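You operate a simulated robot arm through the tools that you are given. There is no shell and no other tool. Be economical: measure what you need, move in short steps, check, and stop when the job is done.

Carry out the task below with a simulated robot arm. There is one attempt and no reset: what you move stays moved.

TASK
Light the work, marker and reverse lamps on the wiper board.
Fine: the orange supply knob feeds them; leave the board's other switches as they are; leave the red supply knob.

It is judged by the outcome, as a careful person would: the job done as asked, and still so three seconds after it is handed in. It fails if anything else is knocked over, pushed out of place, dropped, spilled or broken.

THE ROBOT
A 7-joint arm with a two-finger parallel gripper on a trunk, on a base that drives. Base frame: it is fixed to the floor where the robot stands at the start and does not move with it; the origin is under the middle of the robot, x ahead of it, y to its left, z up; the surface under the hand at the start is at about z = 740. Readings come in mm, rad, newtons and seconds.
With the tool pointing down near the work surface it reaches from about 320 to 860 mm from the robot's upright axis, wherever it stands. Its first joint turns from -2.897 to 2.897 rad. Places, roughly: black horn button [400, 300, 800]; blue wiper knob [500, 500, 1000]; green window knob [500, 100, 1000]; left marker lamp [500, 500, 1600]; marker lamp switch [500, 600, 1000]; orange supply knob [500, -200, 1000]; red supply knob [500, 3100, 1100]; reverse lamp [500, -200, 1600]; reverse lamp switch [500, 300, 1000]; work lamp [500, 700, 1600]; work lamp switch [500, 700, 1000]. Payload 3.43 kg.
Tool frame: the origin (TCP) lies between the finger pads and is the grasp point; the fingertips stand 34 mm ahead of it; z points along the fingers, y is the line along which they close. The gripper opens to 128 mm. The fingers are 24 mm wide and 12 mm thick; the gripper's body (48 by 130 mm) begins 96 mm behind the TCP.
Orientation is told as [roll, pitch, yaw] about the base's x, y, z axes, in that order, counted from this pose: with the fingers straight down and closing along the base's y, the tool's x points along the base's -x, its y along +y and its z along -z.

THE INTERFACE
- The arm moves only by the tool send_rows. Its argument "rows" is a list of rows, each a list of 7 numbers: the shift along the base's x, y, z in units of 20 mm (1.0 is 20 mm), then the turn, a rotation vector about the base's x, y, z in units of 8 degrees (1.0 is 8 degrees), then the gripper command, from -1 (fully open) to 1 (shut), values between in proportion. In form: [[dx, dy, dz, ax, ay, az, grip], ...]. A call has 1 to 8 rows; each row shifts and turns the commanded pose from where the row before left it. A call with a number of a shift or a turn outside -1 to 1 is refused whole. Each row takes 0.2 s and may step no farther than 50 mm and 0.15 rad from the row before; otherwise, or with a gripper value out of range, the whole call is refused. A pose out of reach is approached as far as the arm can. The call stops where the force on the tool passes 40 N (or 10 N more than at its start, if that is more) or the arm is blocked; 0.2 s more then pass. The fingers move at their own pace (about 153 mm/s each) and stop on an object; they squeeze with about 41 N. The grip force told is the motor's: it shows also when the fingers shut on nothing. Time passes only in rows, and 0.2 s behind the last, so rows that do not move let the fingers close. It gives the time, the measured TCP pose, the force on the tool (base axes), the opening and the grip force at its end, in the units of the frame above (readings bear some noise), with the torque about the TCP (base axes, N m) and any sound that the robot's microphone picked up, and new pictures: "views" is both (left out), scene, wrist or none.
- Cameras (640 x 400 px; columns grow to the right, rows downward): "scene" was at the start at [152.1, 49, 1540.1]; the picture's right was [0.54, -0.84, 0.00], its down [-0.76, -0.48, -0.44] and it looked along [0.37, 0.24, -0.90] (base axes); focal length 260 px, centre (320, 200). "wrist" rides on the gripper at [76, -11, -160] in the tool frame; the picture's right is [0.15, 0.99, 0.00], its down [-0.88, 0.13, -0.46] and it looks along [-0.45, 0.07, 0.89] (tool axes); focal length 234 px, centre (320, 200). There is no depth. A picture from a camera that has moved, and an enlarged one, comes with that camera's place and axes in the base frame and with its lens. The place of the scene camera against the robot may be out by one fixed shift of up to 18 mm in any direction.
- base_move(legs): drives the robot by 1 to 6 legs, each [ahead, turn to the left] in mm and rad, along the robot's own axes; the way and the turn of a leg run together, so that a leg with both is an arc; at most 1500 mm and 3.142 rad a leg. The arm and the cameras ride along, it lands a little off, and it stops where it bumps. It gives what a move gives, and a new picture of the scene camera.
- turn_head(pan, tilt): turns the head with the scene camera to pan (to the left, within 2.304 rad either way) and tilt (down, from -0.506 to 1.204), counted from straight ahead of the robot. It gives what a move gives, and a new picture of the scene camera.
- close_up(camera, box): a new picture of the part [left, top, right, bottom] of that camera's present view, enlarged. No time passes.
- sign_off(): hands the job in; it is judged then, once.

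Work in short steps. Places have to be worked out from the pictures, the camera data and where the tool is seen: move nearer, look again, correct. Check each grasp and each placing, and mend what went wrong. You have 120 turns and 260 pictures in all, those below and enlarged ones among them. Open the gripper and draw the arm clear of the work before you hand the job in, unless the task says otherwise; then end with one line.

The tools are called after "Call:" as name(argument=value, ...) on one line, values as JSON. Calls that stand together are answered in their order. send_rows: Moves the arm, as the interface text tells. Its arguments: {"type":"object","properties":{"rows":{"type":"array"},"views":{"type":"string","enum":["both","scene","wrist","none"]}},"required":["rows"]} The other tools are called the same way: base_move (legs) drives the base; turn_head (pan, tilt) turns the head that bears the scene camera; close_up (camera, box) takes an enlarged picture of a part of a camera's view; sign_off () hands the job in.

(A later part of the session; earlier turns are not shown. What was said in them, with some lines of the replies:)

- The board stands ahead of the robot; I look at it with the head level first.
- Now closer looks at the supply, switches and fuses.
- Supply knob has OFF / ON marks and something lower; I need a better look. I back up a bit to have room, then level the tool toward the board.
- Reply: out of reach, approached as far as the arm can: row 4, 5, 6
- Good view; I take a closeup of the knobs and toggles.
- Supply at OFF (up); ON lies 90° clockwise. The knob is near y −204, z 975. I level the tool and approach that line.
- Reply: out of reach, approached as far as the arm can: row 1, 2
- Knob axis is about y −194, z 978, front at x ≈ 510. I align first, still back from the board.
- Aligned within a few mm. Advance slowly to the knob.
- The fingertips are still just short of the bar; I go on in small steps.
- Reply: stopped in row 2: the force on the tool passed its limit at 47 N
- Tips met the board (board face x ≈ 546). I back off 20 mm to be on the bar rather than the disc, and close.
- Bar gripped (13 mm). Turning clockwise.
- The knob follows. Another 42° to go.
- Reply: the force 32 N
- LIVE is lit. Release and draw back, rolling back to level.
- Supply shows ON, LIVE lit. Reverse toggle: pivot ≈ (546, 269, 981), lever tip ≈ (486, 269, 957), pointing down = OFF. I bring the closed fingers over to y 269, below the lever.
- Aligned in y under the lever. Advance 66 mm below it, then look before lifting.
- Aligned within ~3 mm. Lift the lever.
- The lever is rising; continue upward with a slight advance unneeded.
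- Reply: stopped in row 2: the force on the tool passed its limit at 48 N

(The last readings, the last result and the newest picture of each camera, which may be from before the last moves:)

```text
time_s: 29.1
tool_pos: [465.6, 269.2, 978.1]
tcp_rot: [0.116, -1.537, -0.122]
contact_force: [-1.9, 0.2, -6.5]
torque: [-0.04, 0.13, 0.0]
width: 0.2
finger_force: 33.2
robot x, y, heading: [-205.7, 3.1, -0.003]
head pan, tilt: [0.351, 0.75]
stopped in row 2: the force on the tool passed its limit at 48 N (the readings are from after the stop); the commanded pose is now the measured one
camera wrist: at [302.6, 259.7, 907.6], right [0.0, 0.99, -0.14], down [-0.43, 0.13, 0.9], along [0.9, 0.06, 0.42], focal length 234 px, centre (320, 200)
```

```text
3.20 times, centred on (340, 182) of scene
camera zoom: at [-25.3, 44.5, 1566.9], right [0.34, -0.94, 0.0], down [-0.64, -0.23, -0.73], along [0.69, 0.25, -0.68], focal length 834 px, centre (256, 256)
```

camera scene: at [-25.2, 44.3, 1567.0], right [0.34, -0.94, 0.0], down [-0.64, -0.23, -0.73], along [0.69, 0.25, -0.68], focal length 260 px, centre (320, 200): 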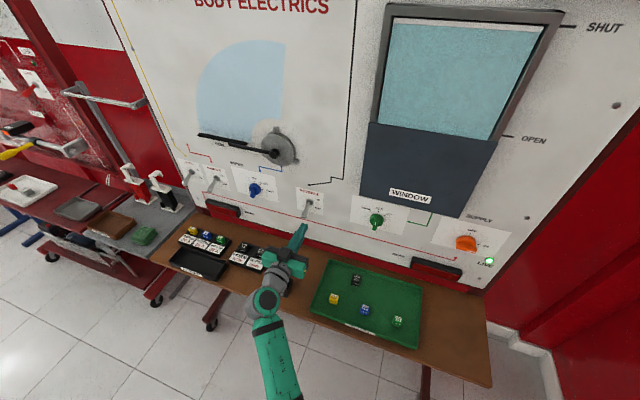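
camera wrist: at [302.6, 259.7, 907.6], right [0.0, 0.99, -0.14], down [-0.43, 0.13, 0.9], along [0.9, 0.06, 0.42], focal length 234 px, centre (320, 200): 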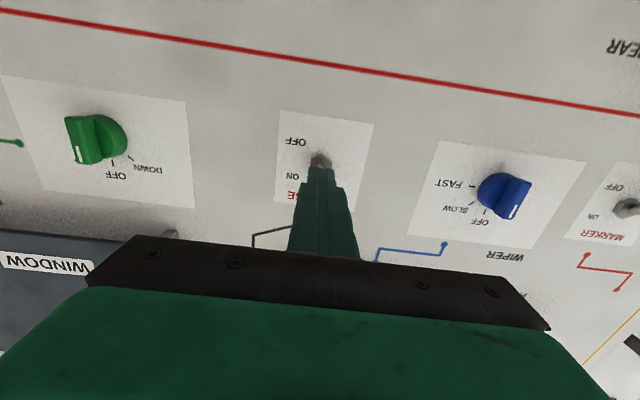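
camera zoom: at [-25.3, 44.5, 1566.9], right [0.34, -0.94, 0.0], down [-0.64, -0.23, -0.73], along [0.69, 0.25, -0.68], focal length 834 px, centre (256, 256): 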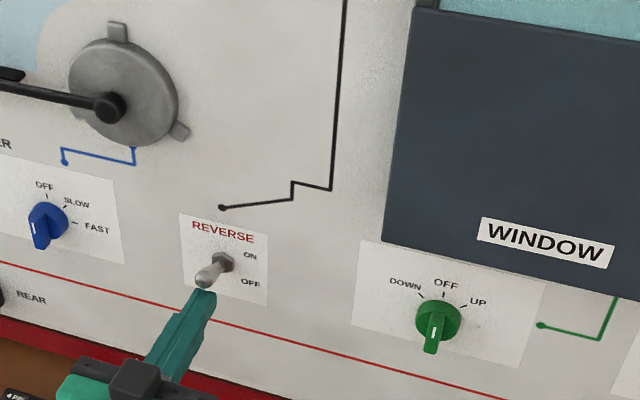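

The lever came to a stop; check whether the reverse lamp is lit.

Call:
turn_head(pan=-0.2, tilt=0.1)

```text
time_s: 30.1
tool_pos: [466.0, 270.8, 978.0]
tcp_rot: [0.122, -1.537, -0.127]
contact_force: [-5.6, -0.6, -13.9]
torque: [0.02, 0.39, 0.02]
width: 0.0
finger_force: 32.7
robot x, y, heading: [-201.9, 1.0, -0.001]
head pan, tilt: [-0.201, 0.099]
camera scene: at [-12.9, -2.3, 1625.9], right [-0.2, -0.98, 0.0], down [-0.1, 0.02, -0.99], along [0.97, -0.2, -0.1], focal length 260 px, centre (320, 200)
```

scene: 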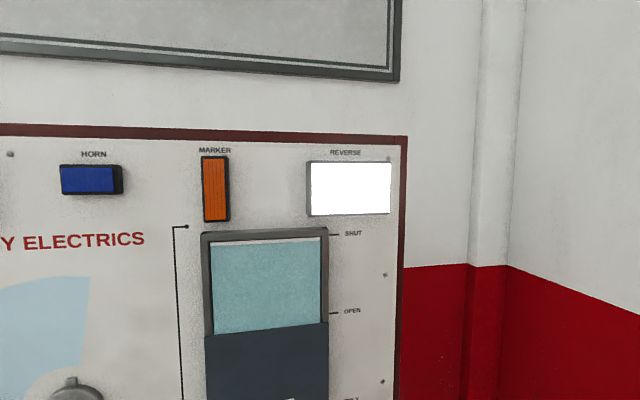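

Reverse lamp is lit. Lower and retract the hand.

Call:
send_rows(rows=[[0, 0, -1, 0, 0, 0, 1], [-1, 0, -1, 0, 0, 0, 1], [-1, 0, 0, 0, 0, 0, 1], [-1, 0, 0, 0, 0, 0, 1], [-1, 0, 0, 0, 0, 0, 1], [-1, 0, 0, 0, 0, 0, 1], [-1, 0, 0, 0, 0, 0, 1]], views="wrist")

Call:
turn_head(pan=1.3, tilt=0.7)

```text
time_s: 31.7
tool_pos: [345.3, 270.1, 938.2]
tcp_rot: [0.142, -1.539, -0.145]
contact_force: [0.6, 0.6, 0.3]
torque: [0.0, 0.02, 0.02]
width: 0.1
finger_force: 32.6
robot x, y, heading: [-204.7, 0.9, -0.004]
head pan, tilt: [-0.201, 0.099]
camera wrist: at [182.0, 259.3, 868.6], right [0.0, 0.99, -0.14], down [-0.43, 0.13, 0.89], along [0.9, 0.06, 0.42], focal length 234 px, centre (320, 200)
```

wrist: 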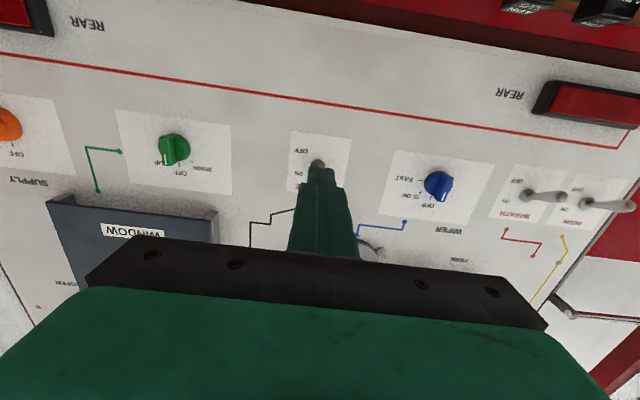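

```text
time_s: 33.3
tool_pos: [345.2, 270.4, 939.2]
tcp_rot: [0.142, -1.539, -0.146]
contact_force: [0.5, 0.1, 0.4]
torque: [0.0, -0.01, -0.01]
width: 0.0
finger_force: 33.0
robot x, y, heading: [-199.5, 1.3, -0.005]
head pan, tilt: [1.3, 0.7]
camera scene: at [-80.2, 97.9, 1571.2], right [0.96, -0.27, 0.0], down [-0.17, -0.62, -0.77], along [0.21, 0.74, -0.64], focal length 260 px, centre (320, 200)
```

scene: 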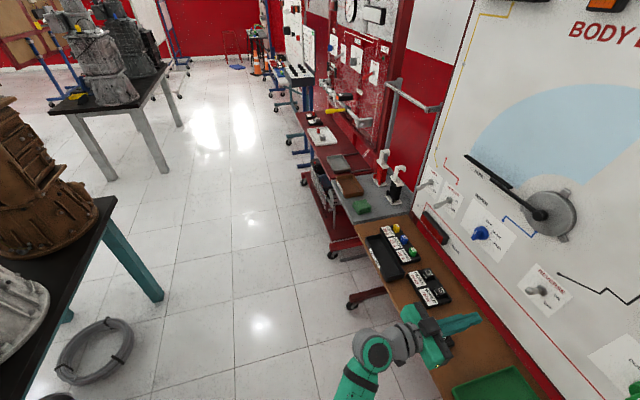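

I move the hand to the centre so that the turns have clear room, then shift the base about 450 mm to the left.

Call:
send_rows(rows=[[0, -1, 0, 0, 0, 0, 1], [0, -1, 0, 0, 0, 0, 1], [0, -1, 0, 0, 0, 0, 1], [0, -1, 0, 0, 0, 0, 1], [0, -1, 0, 0, 0, 0, 1], [0, -1, 0, 0, 0, 0, 1], [0, -1, 0, 0, 0, 0, 1], [0, -1, 0, 0, 0, 0, 1]], views="none")

Call:
send_rows(rows=[[0, -1, 0, 0, 0, 0, 1], [0, -1, 0, 0, 0, 0, 1], [0, -1, 0, 0, 0, 0, 1], [0, -1, 0, 0, 0, 0, 1], [0, -1, 0, 0, 0, 0, 1], [0, -1, 0, 0, 0, 0, 1]], views="none")

Call:
base_move(legs=[[0, 1.57], [450, 0], [0, -1.57]])

```text
time_s: 35.1
tool_pos: [346.2, 109.9, 939.4]
tcp_rot: [0.158, -1.539, -0.164]
contact_force: [0.5, 0.9, 0.5]
torque: [0.03, 0.0, 0.01]
width: 0.0
finger_force: 32.8
robot x, y, heading: [-204.4, 2.7, -0.004]
head pan, tilt: [1.3, 0.7]
```

```text
time_s: 36.5
tool_pos: [346.0, -10.4, 939.3]
tcp_rot: [0.143, -1.54, -0.149]
contact_force: [0.7, -0.9, 0.0]
torque: [-0.01, -0.02, -0.01]
width: 0.0
finger_force: 33.0
robot x, y, heading: [-201.6, 6.6, -0.0]
head pan, tilt: [1.3, 0.7]
```

```text
time_s: 47.9
tool_pos: [345.4, 449.4, 938.9]
tcp_rot: [0.142, -1.539, -0.135]
contact_force: [-0.9, 0.4, 0.2]
torque: [0.01, -0.02, -0.02]
width: 0.0
finger_force: 33.2
robot x, y, heading: [-206.7, 454.3, 0.009]
head pan, tilt: [1.3, 0.7]
camera scene: at [-81.9, 551.5, 1571.2], right [0.97, -0.26, 0.0], down [-0.17, -0.62, -0.76], along [0.2, 0.74, -0.64], focal length 260 px, centre (320, 200)
```

scene: 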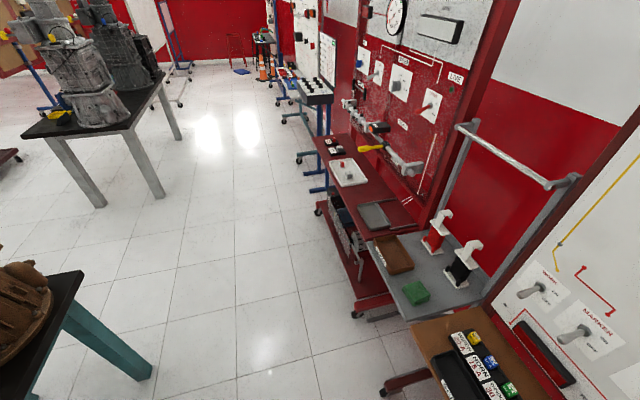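

Base shift worked. View the marker and work switches.

Call:
turn_head(pan=0.3, tilt=0.75)

Call:
send_rows(rows=[[0, 1, -0.5, 0, 0, 0, 1], [0, 1, -0.5, 0, 0, 0, 1], [0, 1, 0, 0, 0, 0, 1], [0, 1, 0, 0, 0, 0, 1], [0, 1, 0, 0, 0, 0, 1], [0, 1, 0, 0, 0, 0, 1]], views="wrist")

Call:
close_up(camera="wrist", box=[320, 60, 560, 210])

```text
time_s: 49.2
tool_pos: [344.7, 448.7, 938.2]
tcp_rot: [0.142, -1.541, -0.133]
contact_force: [1.4, 0.7, -0.5]
torque: [0.02, -0.02, -0.01]
width: 0.1
finger_force: 33.1
robot x, y, heading: [-207.2, 456.2, 0.013]
head pan, tilt: [0.3, 0.75]
camera scene: at [-25.0, 494.7, 1567.0], right [0.3, -0.95, 0.0], down [-0.65, -0.21, -0.73], along [0.7, 0.22, -0.68], focal length 260 px, centre (320, 200)
```

scene: 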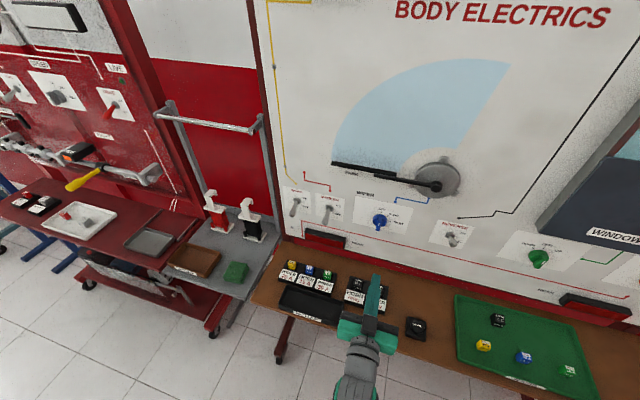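

```text
time_s: 50.6
tool_pos: [347.7, 569.4, 918.6]
tcp_rot: [0.145, -1.54, -0.137]
contact_force: [-0.4, -0.4, 0.8]
torque: [-0.01, -0.01, 0.0]
width: 0.0
finger_force: 33.2
robot x, y, heading: [-207.9, 457.0, 0.006]
head pan, tilt: [0.3, 0.75]
camera wrist: at [183.5, 556.8, 848.0], right [-0.01, 0.99, -0.14], down [-0.43, 0.12, 0.89], along [0.9, 0.07, 0.42], focal length 234 px, centre (320, 200)
```

wrist: 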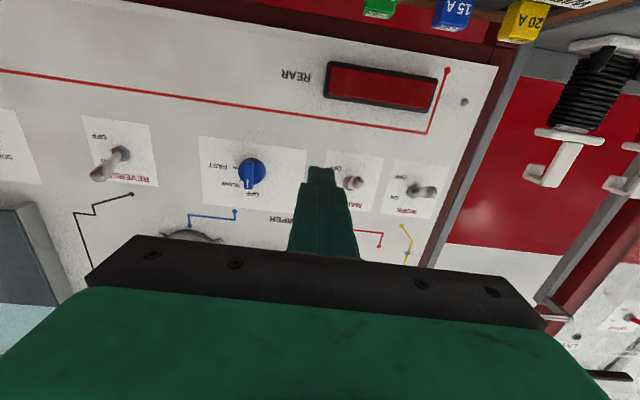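

```text
2.67 times, centred on (440, 135) of wrist
camera zoom: at [183.5, 556.8, 848.0], right [-0.01, 0.99, -0.14], down [-0.43, 0.12, 0.89], along [0.9, 0.07, 0.42], focal length 624 px, centre (0, 373)
```

zoom: 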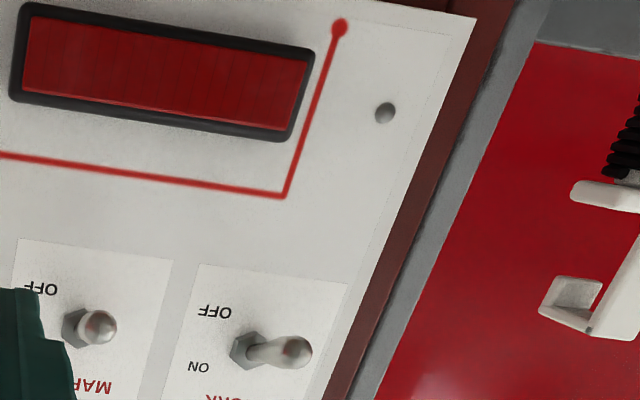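

Marker toggle at y ≈ 627, work toggle at y ≈ 738, both z 980, both down (OFF). Position under the marker lever and lift as before.

Call:
send_rows(rows=[[0, 1, 0, 0, 0, 0, 1], [0, 1, 0, 0, 0, 0, 1], [0, 0.93, 0, 0, 0, 0, 1], [1, 0, 0, 0, 0, 0, 1], [1, 0, 0, 0, 0, 0, 1], [1, 0, 0, 0, 0, 0, 1], [1, 0, 0, 0, 0, 0, 1], [1, 0, 0, 0, 0, 0, 1]], views="none")

Call:
send_rows(rows=[[0.9, 0, 0, 0, 0, 0, 1]], views="both")

Call:
close_up(camera="scene", box=[250, 160, 410, 260])

```text
time_s: 52.4
tool_pos: [445.6, 629.2, 917.4]
tcp_rot: [0.154, -1.54, -0.144]
contact_force: [0.2, 0.5, -0.1]
torque: [0.01, -0.03, 0.01]
width: 0.0
finger_force: 33.2
robot x, y, heading: [-207.6, 450.6, 0.008]
head pan, tilt: [0.3, 0.75]
```

```text
time_s: 52.8
tool_pos: [464.3, 628.1, 919.9]
tcp_rot: [0.155, -1.539, -0.146]
contact_force: [-0.1, 0.6, -0.1]
torque: [-0.02, 0.02, -0.01]
width: 0.0
finger_force: 33.4
robot x, y, heading: [-204.7, 454.0, 0.01]
head pan, tilt: [0.3, 0.75]
camera scene: at [-25.0, 494.7, 1567.0], right [0.3, -0.95, 0.0], down [-0.65, -0.21, -0.73], along [0.7, 0.22, -0.68], focal length 260 px, centre (320, 200)
camera wrist: at [301.3, 615.3, 848.5], right [-0.01, 0.99, -0.14], down [-0.43, 0.12, 0.89], along [0.9, 0.07, 0.42], focal length 234 px, centre (320, 200)
```

scene: 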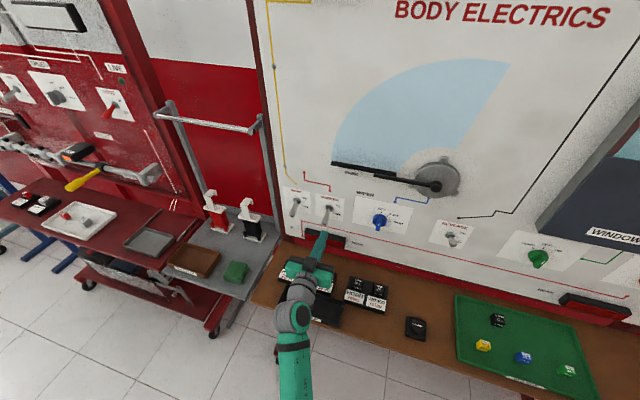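
wrist: 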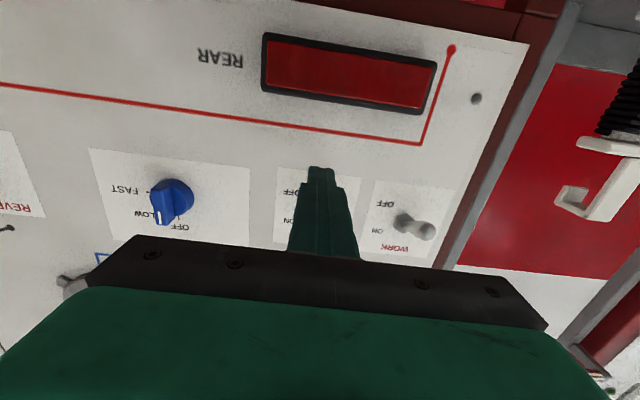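

```text
4.00 times, centred on (330, 210) of scene
camera zoom: at [-25.0, 494.7, 1567.0], right [0.3, -0.95, 0.0], down [-0.65, -0.21, -0.73], along [0.7, 0.22, -0.68], focal length 1042 px, centre (280, 160)
```

zoom: 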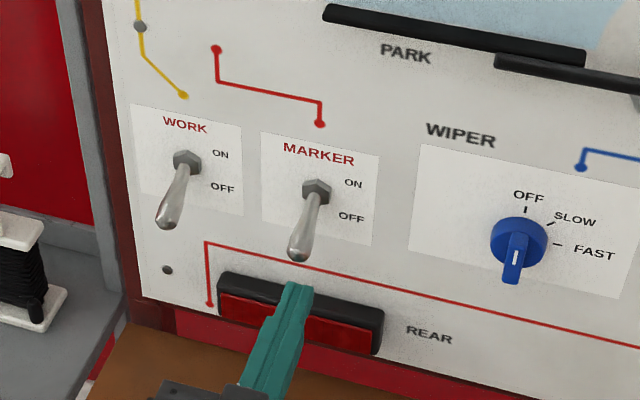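

Well aligned under the marker lever. Lift to the same height as worked before.

Call:
send_rows(rows=[[0, 0, 0.75, 0, 0, 0, 1], [0, 0, 0.75, 0, 0, 0, 1], [0, 0, 0.75, 0, 0, 0, 1], [0, 0, 0.7, 0, 0, 0, 1]], views="none")

Call:
close_up(camera="scene", box=[250, 160, 410, 260])

Call:
turn_head(pan=0.4, tilt=0.1)

```text
time_s: 53.4
tool_pos: [462.5, 628.0, 943.5]
tcp_rot: [0.133, -1.524, -0.129]
contact_force: [-3.0, -0.9, -3.6]
torque: [0.02, 0.06, -0.03]
width: 0.0
finger_force: 33.2
robot x, y, heading: [-207.2, 455.5, 0.01]
head pan, tilt: [0.3, 0.75]
stopped in row 3: the force on the tool passed its limit at 51 N (the readings are from after the stop); the commanded pose is now the measured one
```

```text
4.00 times, centred on (330, 210) of scene
camera zoom: at [-25.0, 494.7, 1567.0], right [0.3, -0.95, 0.0], down [-0.65, -0.21, -0.73], along [0.7, 0.22, -0.68], focal length 1042 px, centre (280, 160)
```

zoom: 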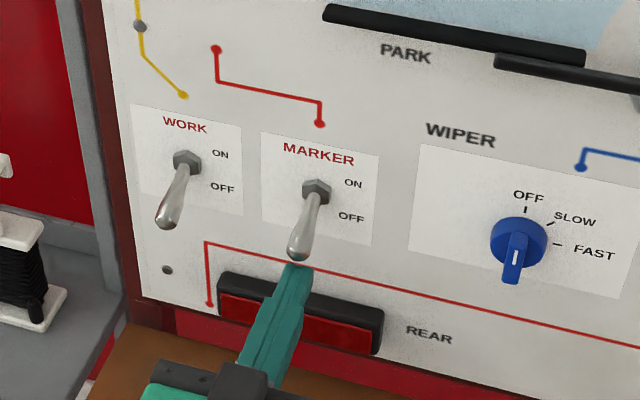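

```text
time_s: 54.5
tool_pos: [461.7, 627.8, 943.8]
tcp_rot: [0.131, -1.525, -0.125]
contact_force: [-5.2, -2.6, -4.3]
torque: [0.04, 0.08, -0.05]
width: 0.0
finger_force: 33.3
robot x, y, heading: [-205.5, 458.1, 0.011]
head pan, tilt: [0.4, 0.099]
camera scene: at [-19.5, 506.0, 1625.9], right [0.4, -0.92, 0.0], down [-0.09, -0.04, -0.99], along [0.91, 0.39, -0.1], focal length 260 px, centre (320, 200)
```

scene: 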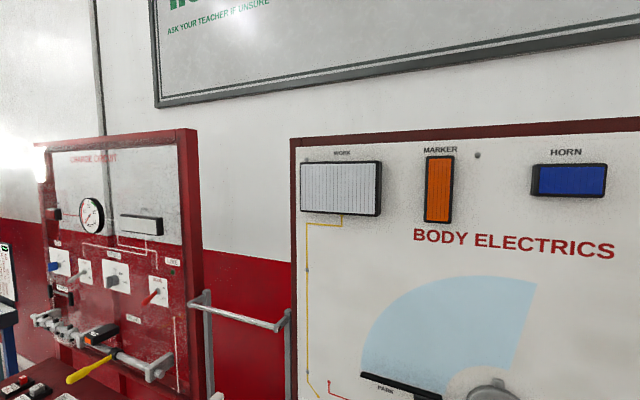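

The lever resisted: my tips sit close to its rounded end. Lower slightly, go 10 mm deeper, and lift more gently.

Call:
send_rows(rows=[[0, 0, -0.7, 0, 0, 0, 1], [0.6, 0, 0, 0, 0, 0, 1], [0, 0, 0.5, 0, 0, 0, 1], [0, 0, 0.4, 0, 0, 0, 1], [0, 0, 0.4, 0, 0, 0, 1], [0, 0, 0.4, 0, 0, 0, 1], [0, 0, 0.4, 0, 0, 0, 1], [0, 0, 0.4, 0, 0, 0, 1]], views="wrist")

Call:
turn_head(pan=0.3, tilt=0.75)

Call:
close_up(camera="scene", box=[250, 160, 410, 260])

```text
time_s: 56.3
tool_pos: [475.6, 626.9, 975.0]
tcp_rot: [0.1, -1.52, -0.096]
contact_force: [-7.9, -3.9, -17.8]
torque: [0.03, 0.57, 0.04]
width: 0.1
finger_force: 33.4
robot x, y, heading: [-203.4, 456.3, 0.008]
head pan, tilt: [0.4, 0.099]
camera wrist: at [310.4, 616.0, 908.9], right [-0.01, 0.99, -0.14], down [-0.41, 0.12, 0.9], along [0.91, 0.07, 0.4], focal length 234 px, centre (320, 200)
```

wrist: 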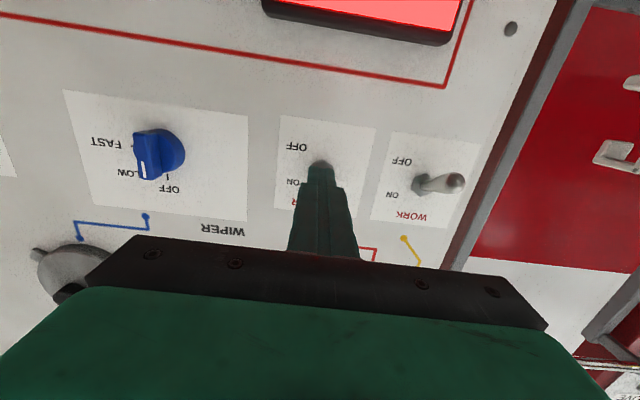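

```text
time_s: 57.3
tool_pos: [474.3, 627.4, 975.1]
tcp_rot: [0.101, -1.518, -0.098]
contact_force: [-18.8, -8.9, -35.1]
torque: [0.08, 1.08, 0.07]
width: 0.2
finger_force: 33.7
robot x, y, heading: [-208.5, 456.0, 0.005]
head pan, tilt: [0.3, 0.75]
camera scene: at [-24.5, 494.6, 1567.0], right [0.3, -0.95, 0.0], down [-0.65, -0.21, -0.73], along [0.7, 0.22, -0.68], focal length 260 px, centre (320, 200)
```

scene: 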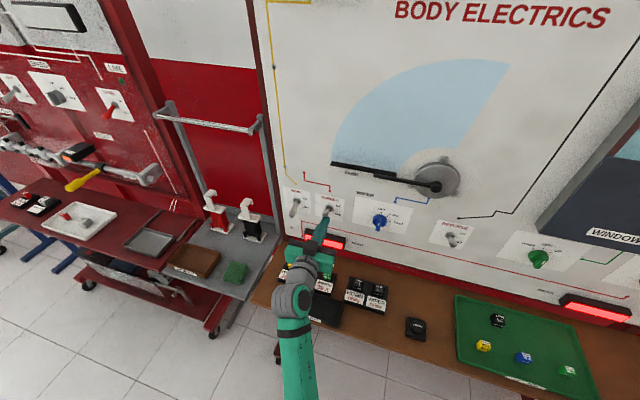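

```text
4.00 times, centred on (330, 210) of scene
camera zoom: at [-24.5, 494.6, 1567.0], right [0.3, -0.95, 0.0], down [-0.65, -0.21, -0.73], along [0.7, 0.22, -0.68], focal length 1042 px, centre (280, 160)
```

zoom: 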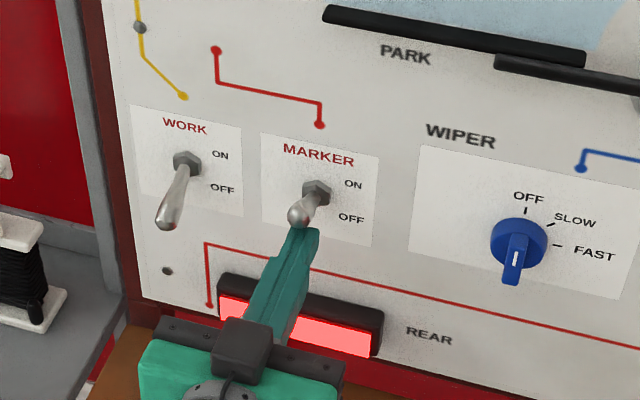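

Marker circuit is on (rear lamps glow). Lower, slide along under the work lever.

Call:
send_rows(rows=[[0, 0, -1, 0, 0, 0, 1], [0, 0, -1, 0, 0, 0, 1], [-1, 0, -1, 0, 0, 0, 1], [0, 1, 0, 0, 0, 0, 1], [0, 1, 0, 0, 0, 0, 1], [0, 1, 0, 0, 0, 0, 1], [0, 1, 0, 0, 0, 0, 1], [0, 1, 0, 0, 0, 0, 1]], views="none")

Call:
send_rows(rows=[[0, 0.5, 0, 0, 0, 0, 1], [1, 0, 0, 0, 0, 0, 1], [0, 0, 0, 0, 0, 0, 1]], views="wrist")

Call:
close_up(camera="scene", box=[250, 160, 410, 260])

```text
time_s: 59.1
tool_pos: [453.9, 728.4, 918.2]
tcp_rot: [0.129, -1.526, -0.122]
contact_force: [-0.1, -0.1, -0.3]
torque: [0.01, 0.01, 0.02]
width: 0.1
finger_force: 32.8
robot x, y, heading: [-203.6, 453.6, 0.008]
head pan, tilt: [0.3, 0.75]
```

```text
time_s: 59.9
tool_pos: [475.1, 738.4, 917.7]
tcp_rot: [0.132, -1.525, -0.125]
contact_force: [0.1, 0.3, 1.1]
torque: [-0.04, -0.02, -0.01]
width: 0.0
finger_force: 33.3
robot x, y, heading: [-206.4, 455.2, 0.006]
head pan, tilt: [0.3, 0.75]
camera wrist: at [310.5, 726.5, 850.8], right [-0.01, 0.99, -0.14], down [-0.42, 0.12, 0.9], along [0.91, 0.07, 0.41], focal length 234 px, centre (320, 200)
```

wrist: 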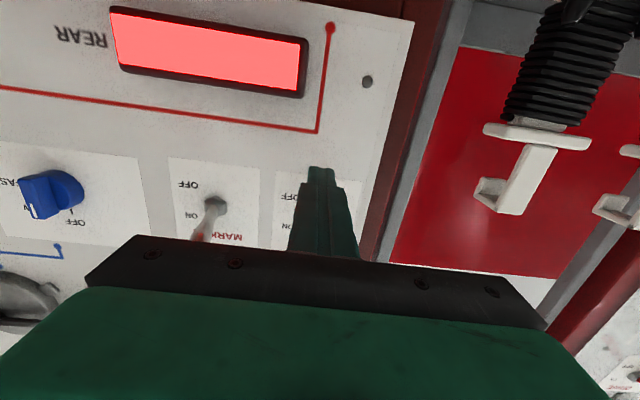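

```text
4.00 times, centred on (330, 210) of scene
camera zoom: at [-24.9, 494.7, 1567.0], right [0.3, -0.95, 0.0], down [-0.65, -0.21, -0.73], along [0.7, 0.22, -0.68], focal length 1042 px, centre (280, 160)
```

zoom: 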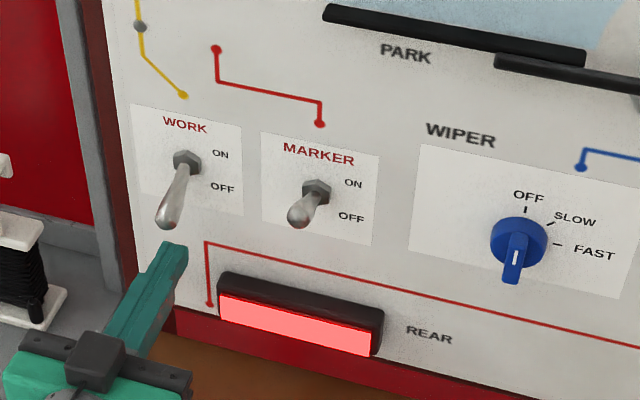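

Marker stays ON. Lift the work lever gently.

Call:
send_rows(rows=[[0, 0, 0.5, 0, 0, 0, 1], [0, 0, 0.4, 0, 0, 0, 1], [0, 0, 0.4, 0, 0, 0, 1], [0, 0, 0.4, 0, 0, 0, 1], [0, 0, 0.4, 0, 0, 0, 1], [0, 0, 0.4, 0, 0, 0, 1], [0, 0, 0.4, 0, 0, 0, 1]], views="scene")

Call:
close_up(camera="scene", box=[250, 160, 410, 260])

Call:
turn_head(pan=0.3, tilt=0.15)

```text
time_s: 61.5
tool_pos: [475.2, 738.5, 975.6]
tcp_rot: [0.098, -1.52, -0.092]
contact_force: [-1.6, -0.5, -9.1]
torque: [-0.03, 0.27, 0.07]
width: 0.0
finger_force: 33.0
robot x, y, heading: [-205.7, 456.2, 0.01]
head pan, tilt: [0.3, 0.75]
camera scene: at [-24.7, 494.8, 1566.9], right [0.3, -0.95, 0.0], down [-0.65, -0.21, -0.73], along [0.7, 0.22, -0.68], focal length 260 px, centre (320, 200)
```

scene: 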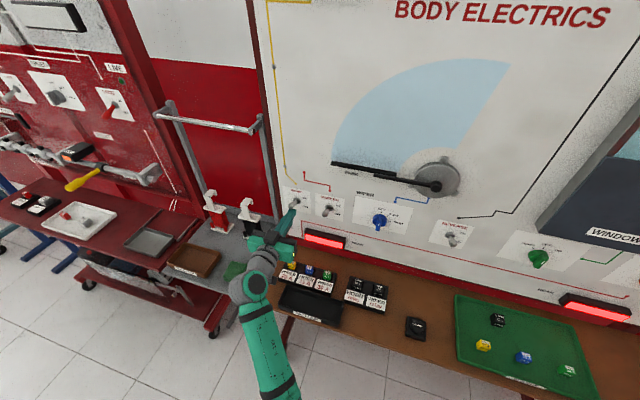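

```text
4.00 times, centred on (330, 210) of scene
camera zoom: at [-24.7, 494.8, 1566.9], right [0.3, -0.95, 0.0], down [-0.65, -0.21, -0.73], along [0.7, 0.22, -0.68], focal length 1042 px, centre (280, 160)
```

zoom: 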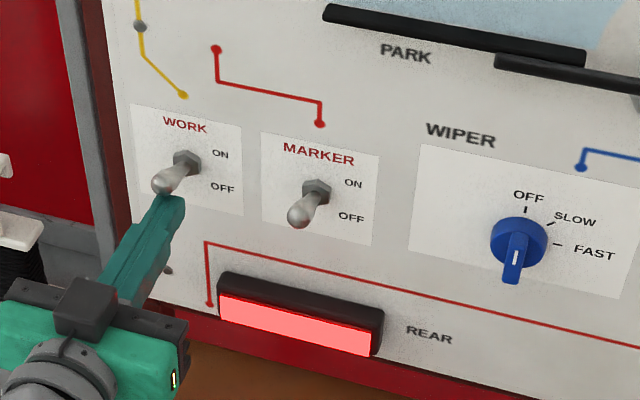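

```text
time_s: 62.5
tool_pos: [474.8, 737.7, 975.4]
tcp_rot: [0.109, -1.522, -0.104]
contact_force: [-5.5, -1.0, -19.5]
torque: [-0.01, 0.66, 0.06]
width: 0.0
finger_force: 33.2
robot x, y, heading: [-208.0, 451.2, 0.008]
head pan, tilt: [0.3, 0.15]
camera scene: at [-15.1, 497.9, 1621.2], right [0.3, -0.95, 0.0], down [-0.14, -0.05, -0.99], along [0.94, 0.3, -0.15], focal length 260 px, centre (320, 200)
```

scene: 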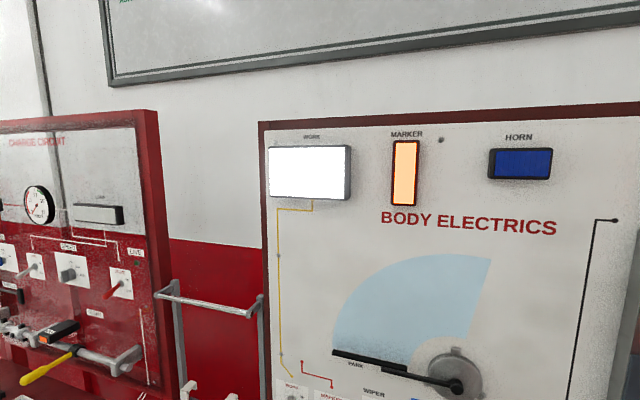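

Work and marker lamps are lit. Lower, retract, open the gripper clear of the board.

Call:
send_rows(rows=[[0, 0, -1, 0, 0, 0, 1], [-0.5, 0, -1, 0, 0, 0, 1], [-1, 0, 0, 0, 0, 0, 1], [-1, 0, 0, 0, 0, 0, 1], [-1, 0, 0, 0, 0, 0, 1], [-1, -0.5, 0, 0, 0, 0, 1], [-1, -1, 0, 0, 0, 0, 0], [-1, -1, 0, 0, 0, 0, -0.5]], views="wrist")

Call:
turn_head(pan=-0.3, tilt=0.3)

Call:
turn_head(pan=0.15, tilt=0.2)

Call:
turn_head(pan=0.0, tilt=0.8)

```text
time_s: 64.3
tool_pos: [344.2, 687.5, 936.2]
tcp_rot: [0.133, -1.524, -0.127]
contact_force: [-0.1, -0.3, -0.4]
torque: [0.05, 0.01, -0.02]
width: 95.9
finger_force: 0.1
robot x, y, heading: [-204.9, 454.3, 0.014]
head pan, tilt: [0.3, 0.15]
camera wrist: at [180.4, 675.6, 869.1], right [-0.01, 0.99, -0.14], down [-0.42, 0.12, 0.9], along [0.91, 0.07, 0.41], focal length 234 px, centre (320, 200)
```

wrist: 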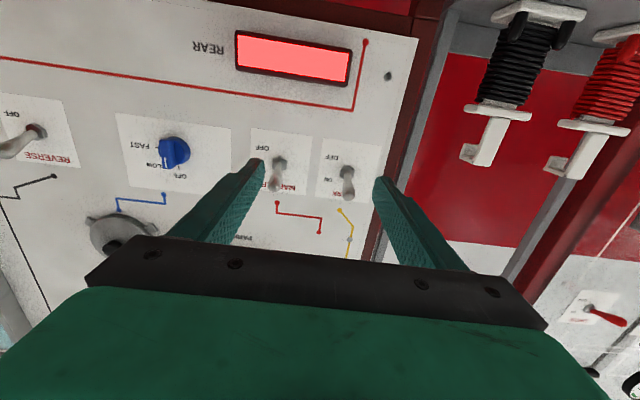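

```text
time_s: 65.3
tool_pos: [345.2, 687.0, 936.5]
tcp_rot: [0.134, -1.526, -0.125]
contact_force: [-1.1, -0.2, -0.2]
torque: [0.01, -0.01, -0.02]
width: 95.9
finger_force: 0.1
robot x, y, heading: [-205.8, 455.4, 0.006]
head pan, tilt: [-0.3, 0.3]
camera scene: at [-14.5, 442.7, 1607.4], right [-0.29, -0.96, 0.0], down [-0.28, 0.08, -0.96], along [0.92, -0.27, -0.3], focal length 260 px, centre (320, 200)
```

scene: 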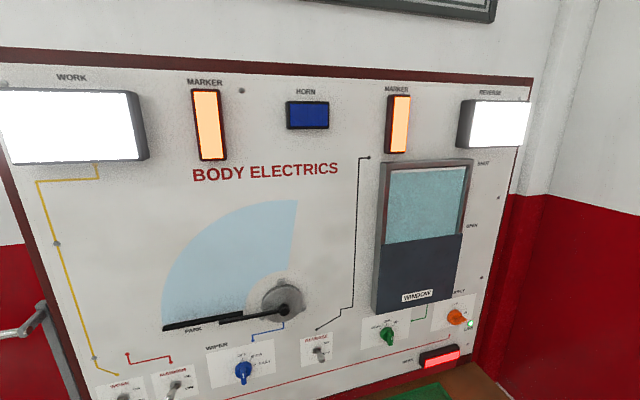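

```text
time_s: 66.2
tool_pos: [343.9, 687.5, 936.4]
tcp_rot: [0.134, -1.525, -0.126]
contact_force: [-0.5, -0.2, 0.4]
torque: [-0.03, 0.03, 0.02]
width: 96.0
finger_force: 0.1
robot x, y, heading: [-206.0, 453.1, 0.01]
head pan, tilt: [0.15, 0.201]
camera scene: at [-11.9, 484.1, 1616.6], right [0.16, -0.99, 0.0], down [-0.2, -0.03, -0.98], along [0.97, 0.15, -0.2], focal length 260 px, centre (320, 200)
```

scene: 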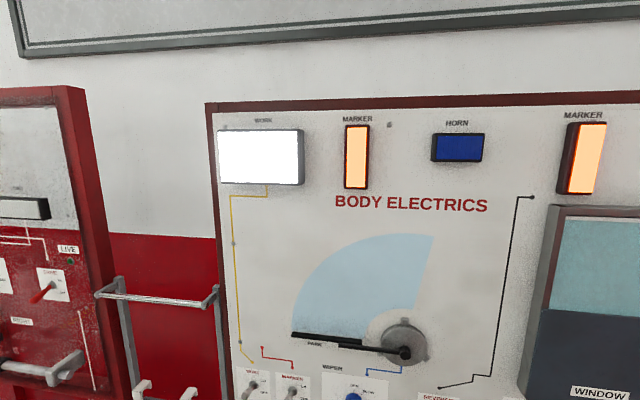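

```text
time_s: 67.2
tool_pos: [344.7, 687.9, 937.2]
tcp_rot: [0.132, -1.525, -0.125]
contact_force: [-0.1, 0.1, 0.4]
torque: [0.0, 0.01, 0.0]
width: 96.1
finger_force: 0.0
robot x, y, heading: [-208.7, 454.6, 0.007]
head pan, tilt: [0.0, 0.799]
camera scene: at [-23.2, 470.2, 1563.0], right [0.01, -1.0, 0.0], down [-0.72, -0.01, -0.7], along [0.7, 0.01, -0.72], focal length 260 px, centre (320, 200)
```

scene: 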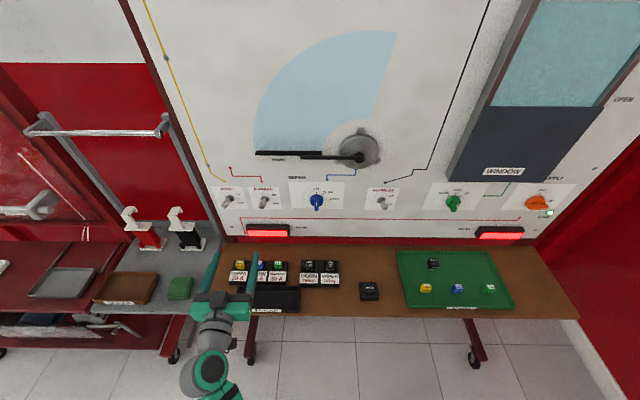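

Work, both markers (with rear lamps) and reverse are all lit; the wiper, window and horn are untouched and the arm is clear. Handing in.

Call:
sign_off()

```text
The job is handed in.
```

The work, marker and reverse lamps are lit with the orange supply knob turned to ON. The wiper and window knobs, the horn button and the red supply knob were not touched.
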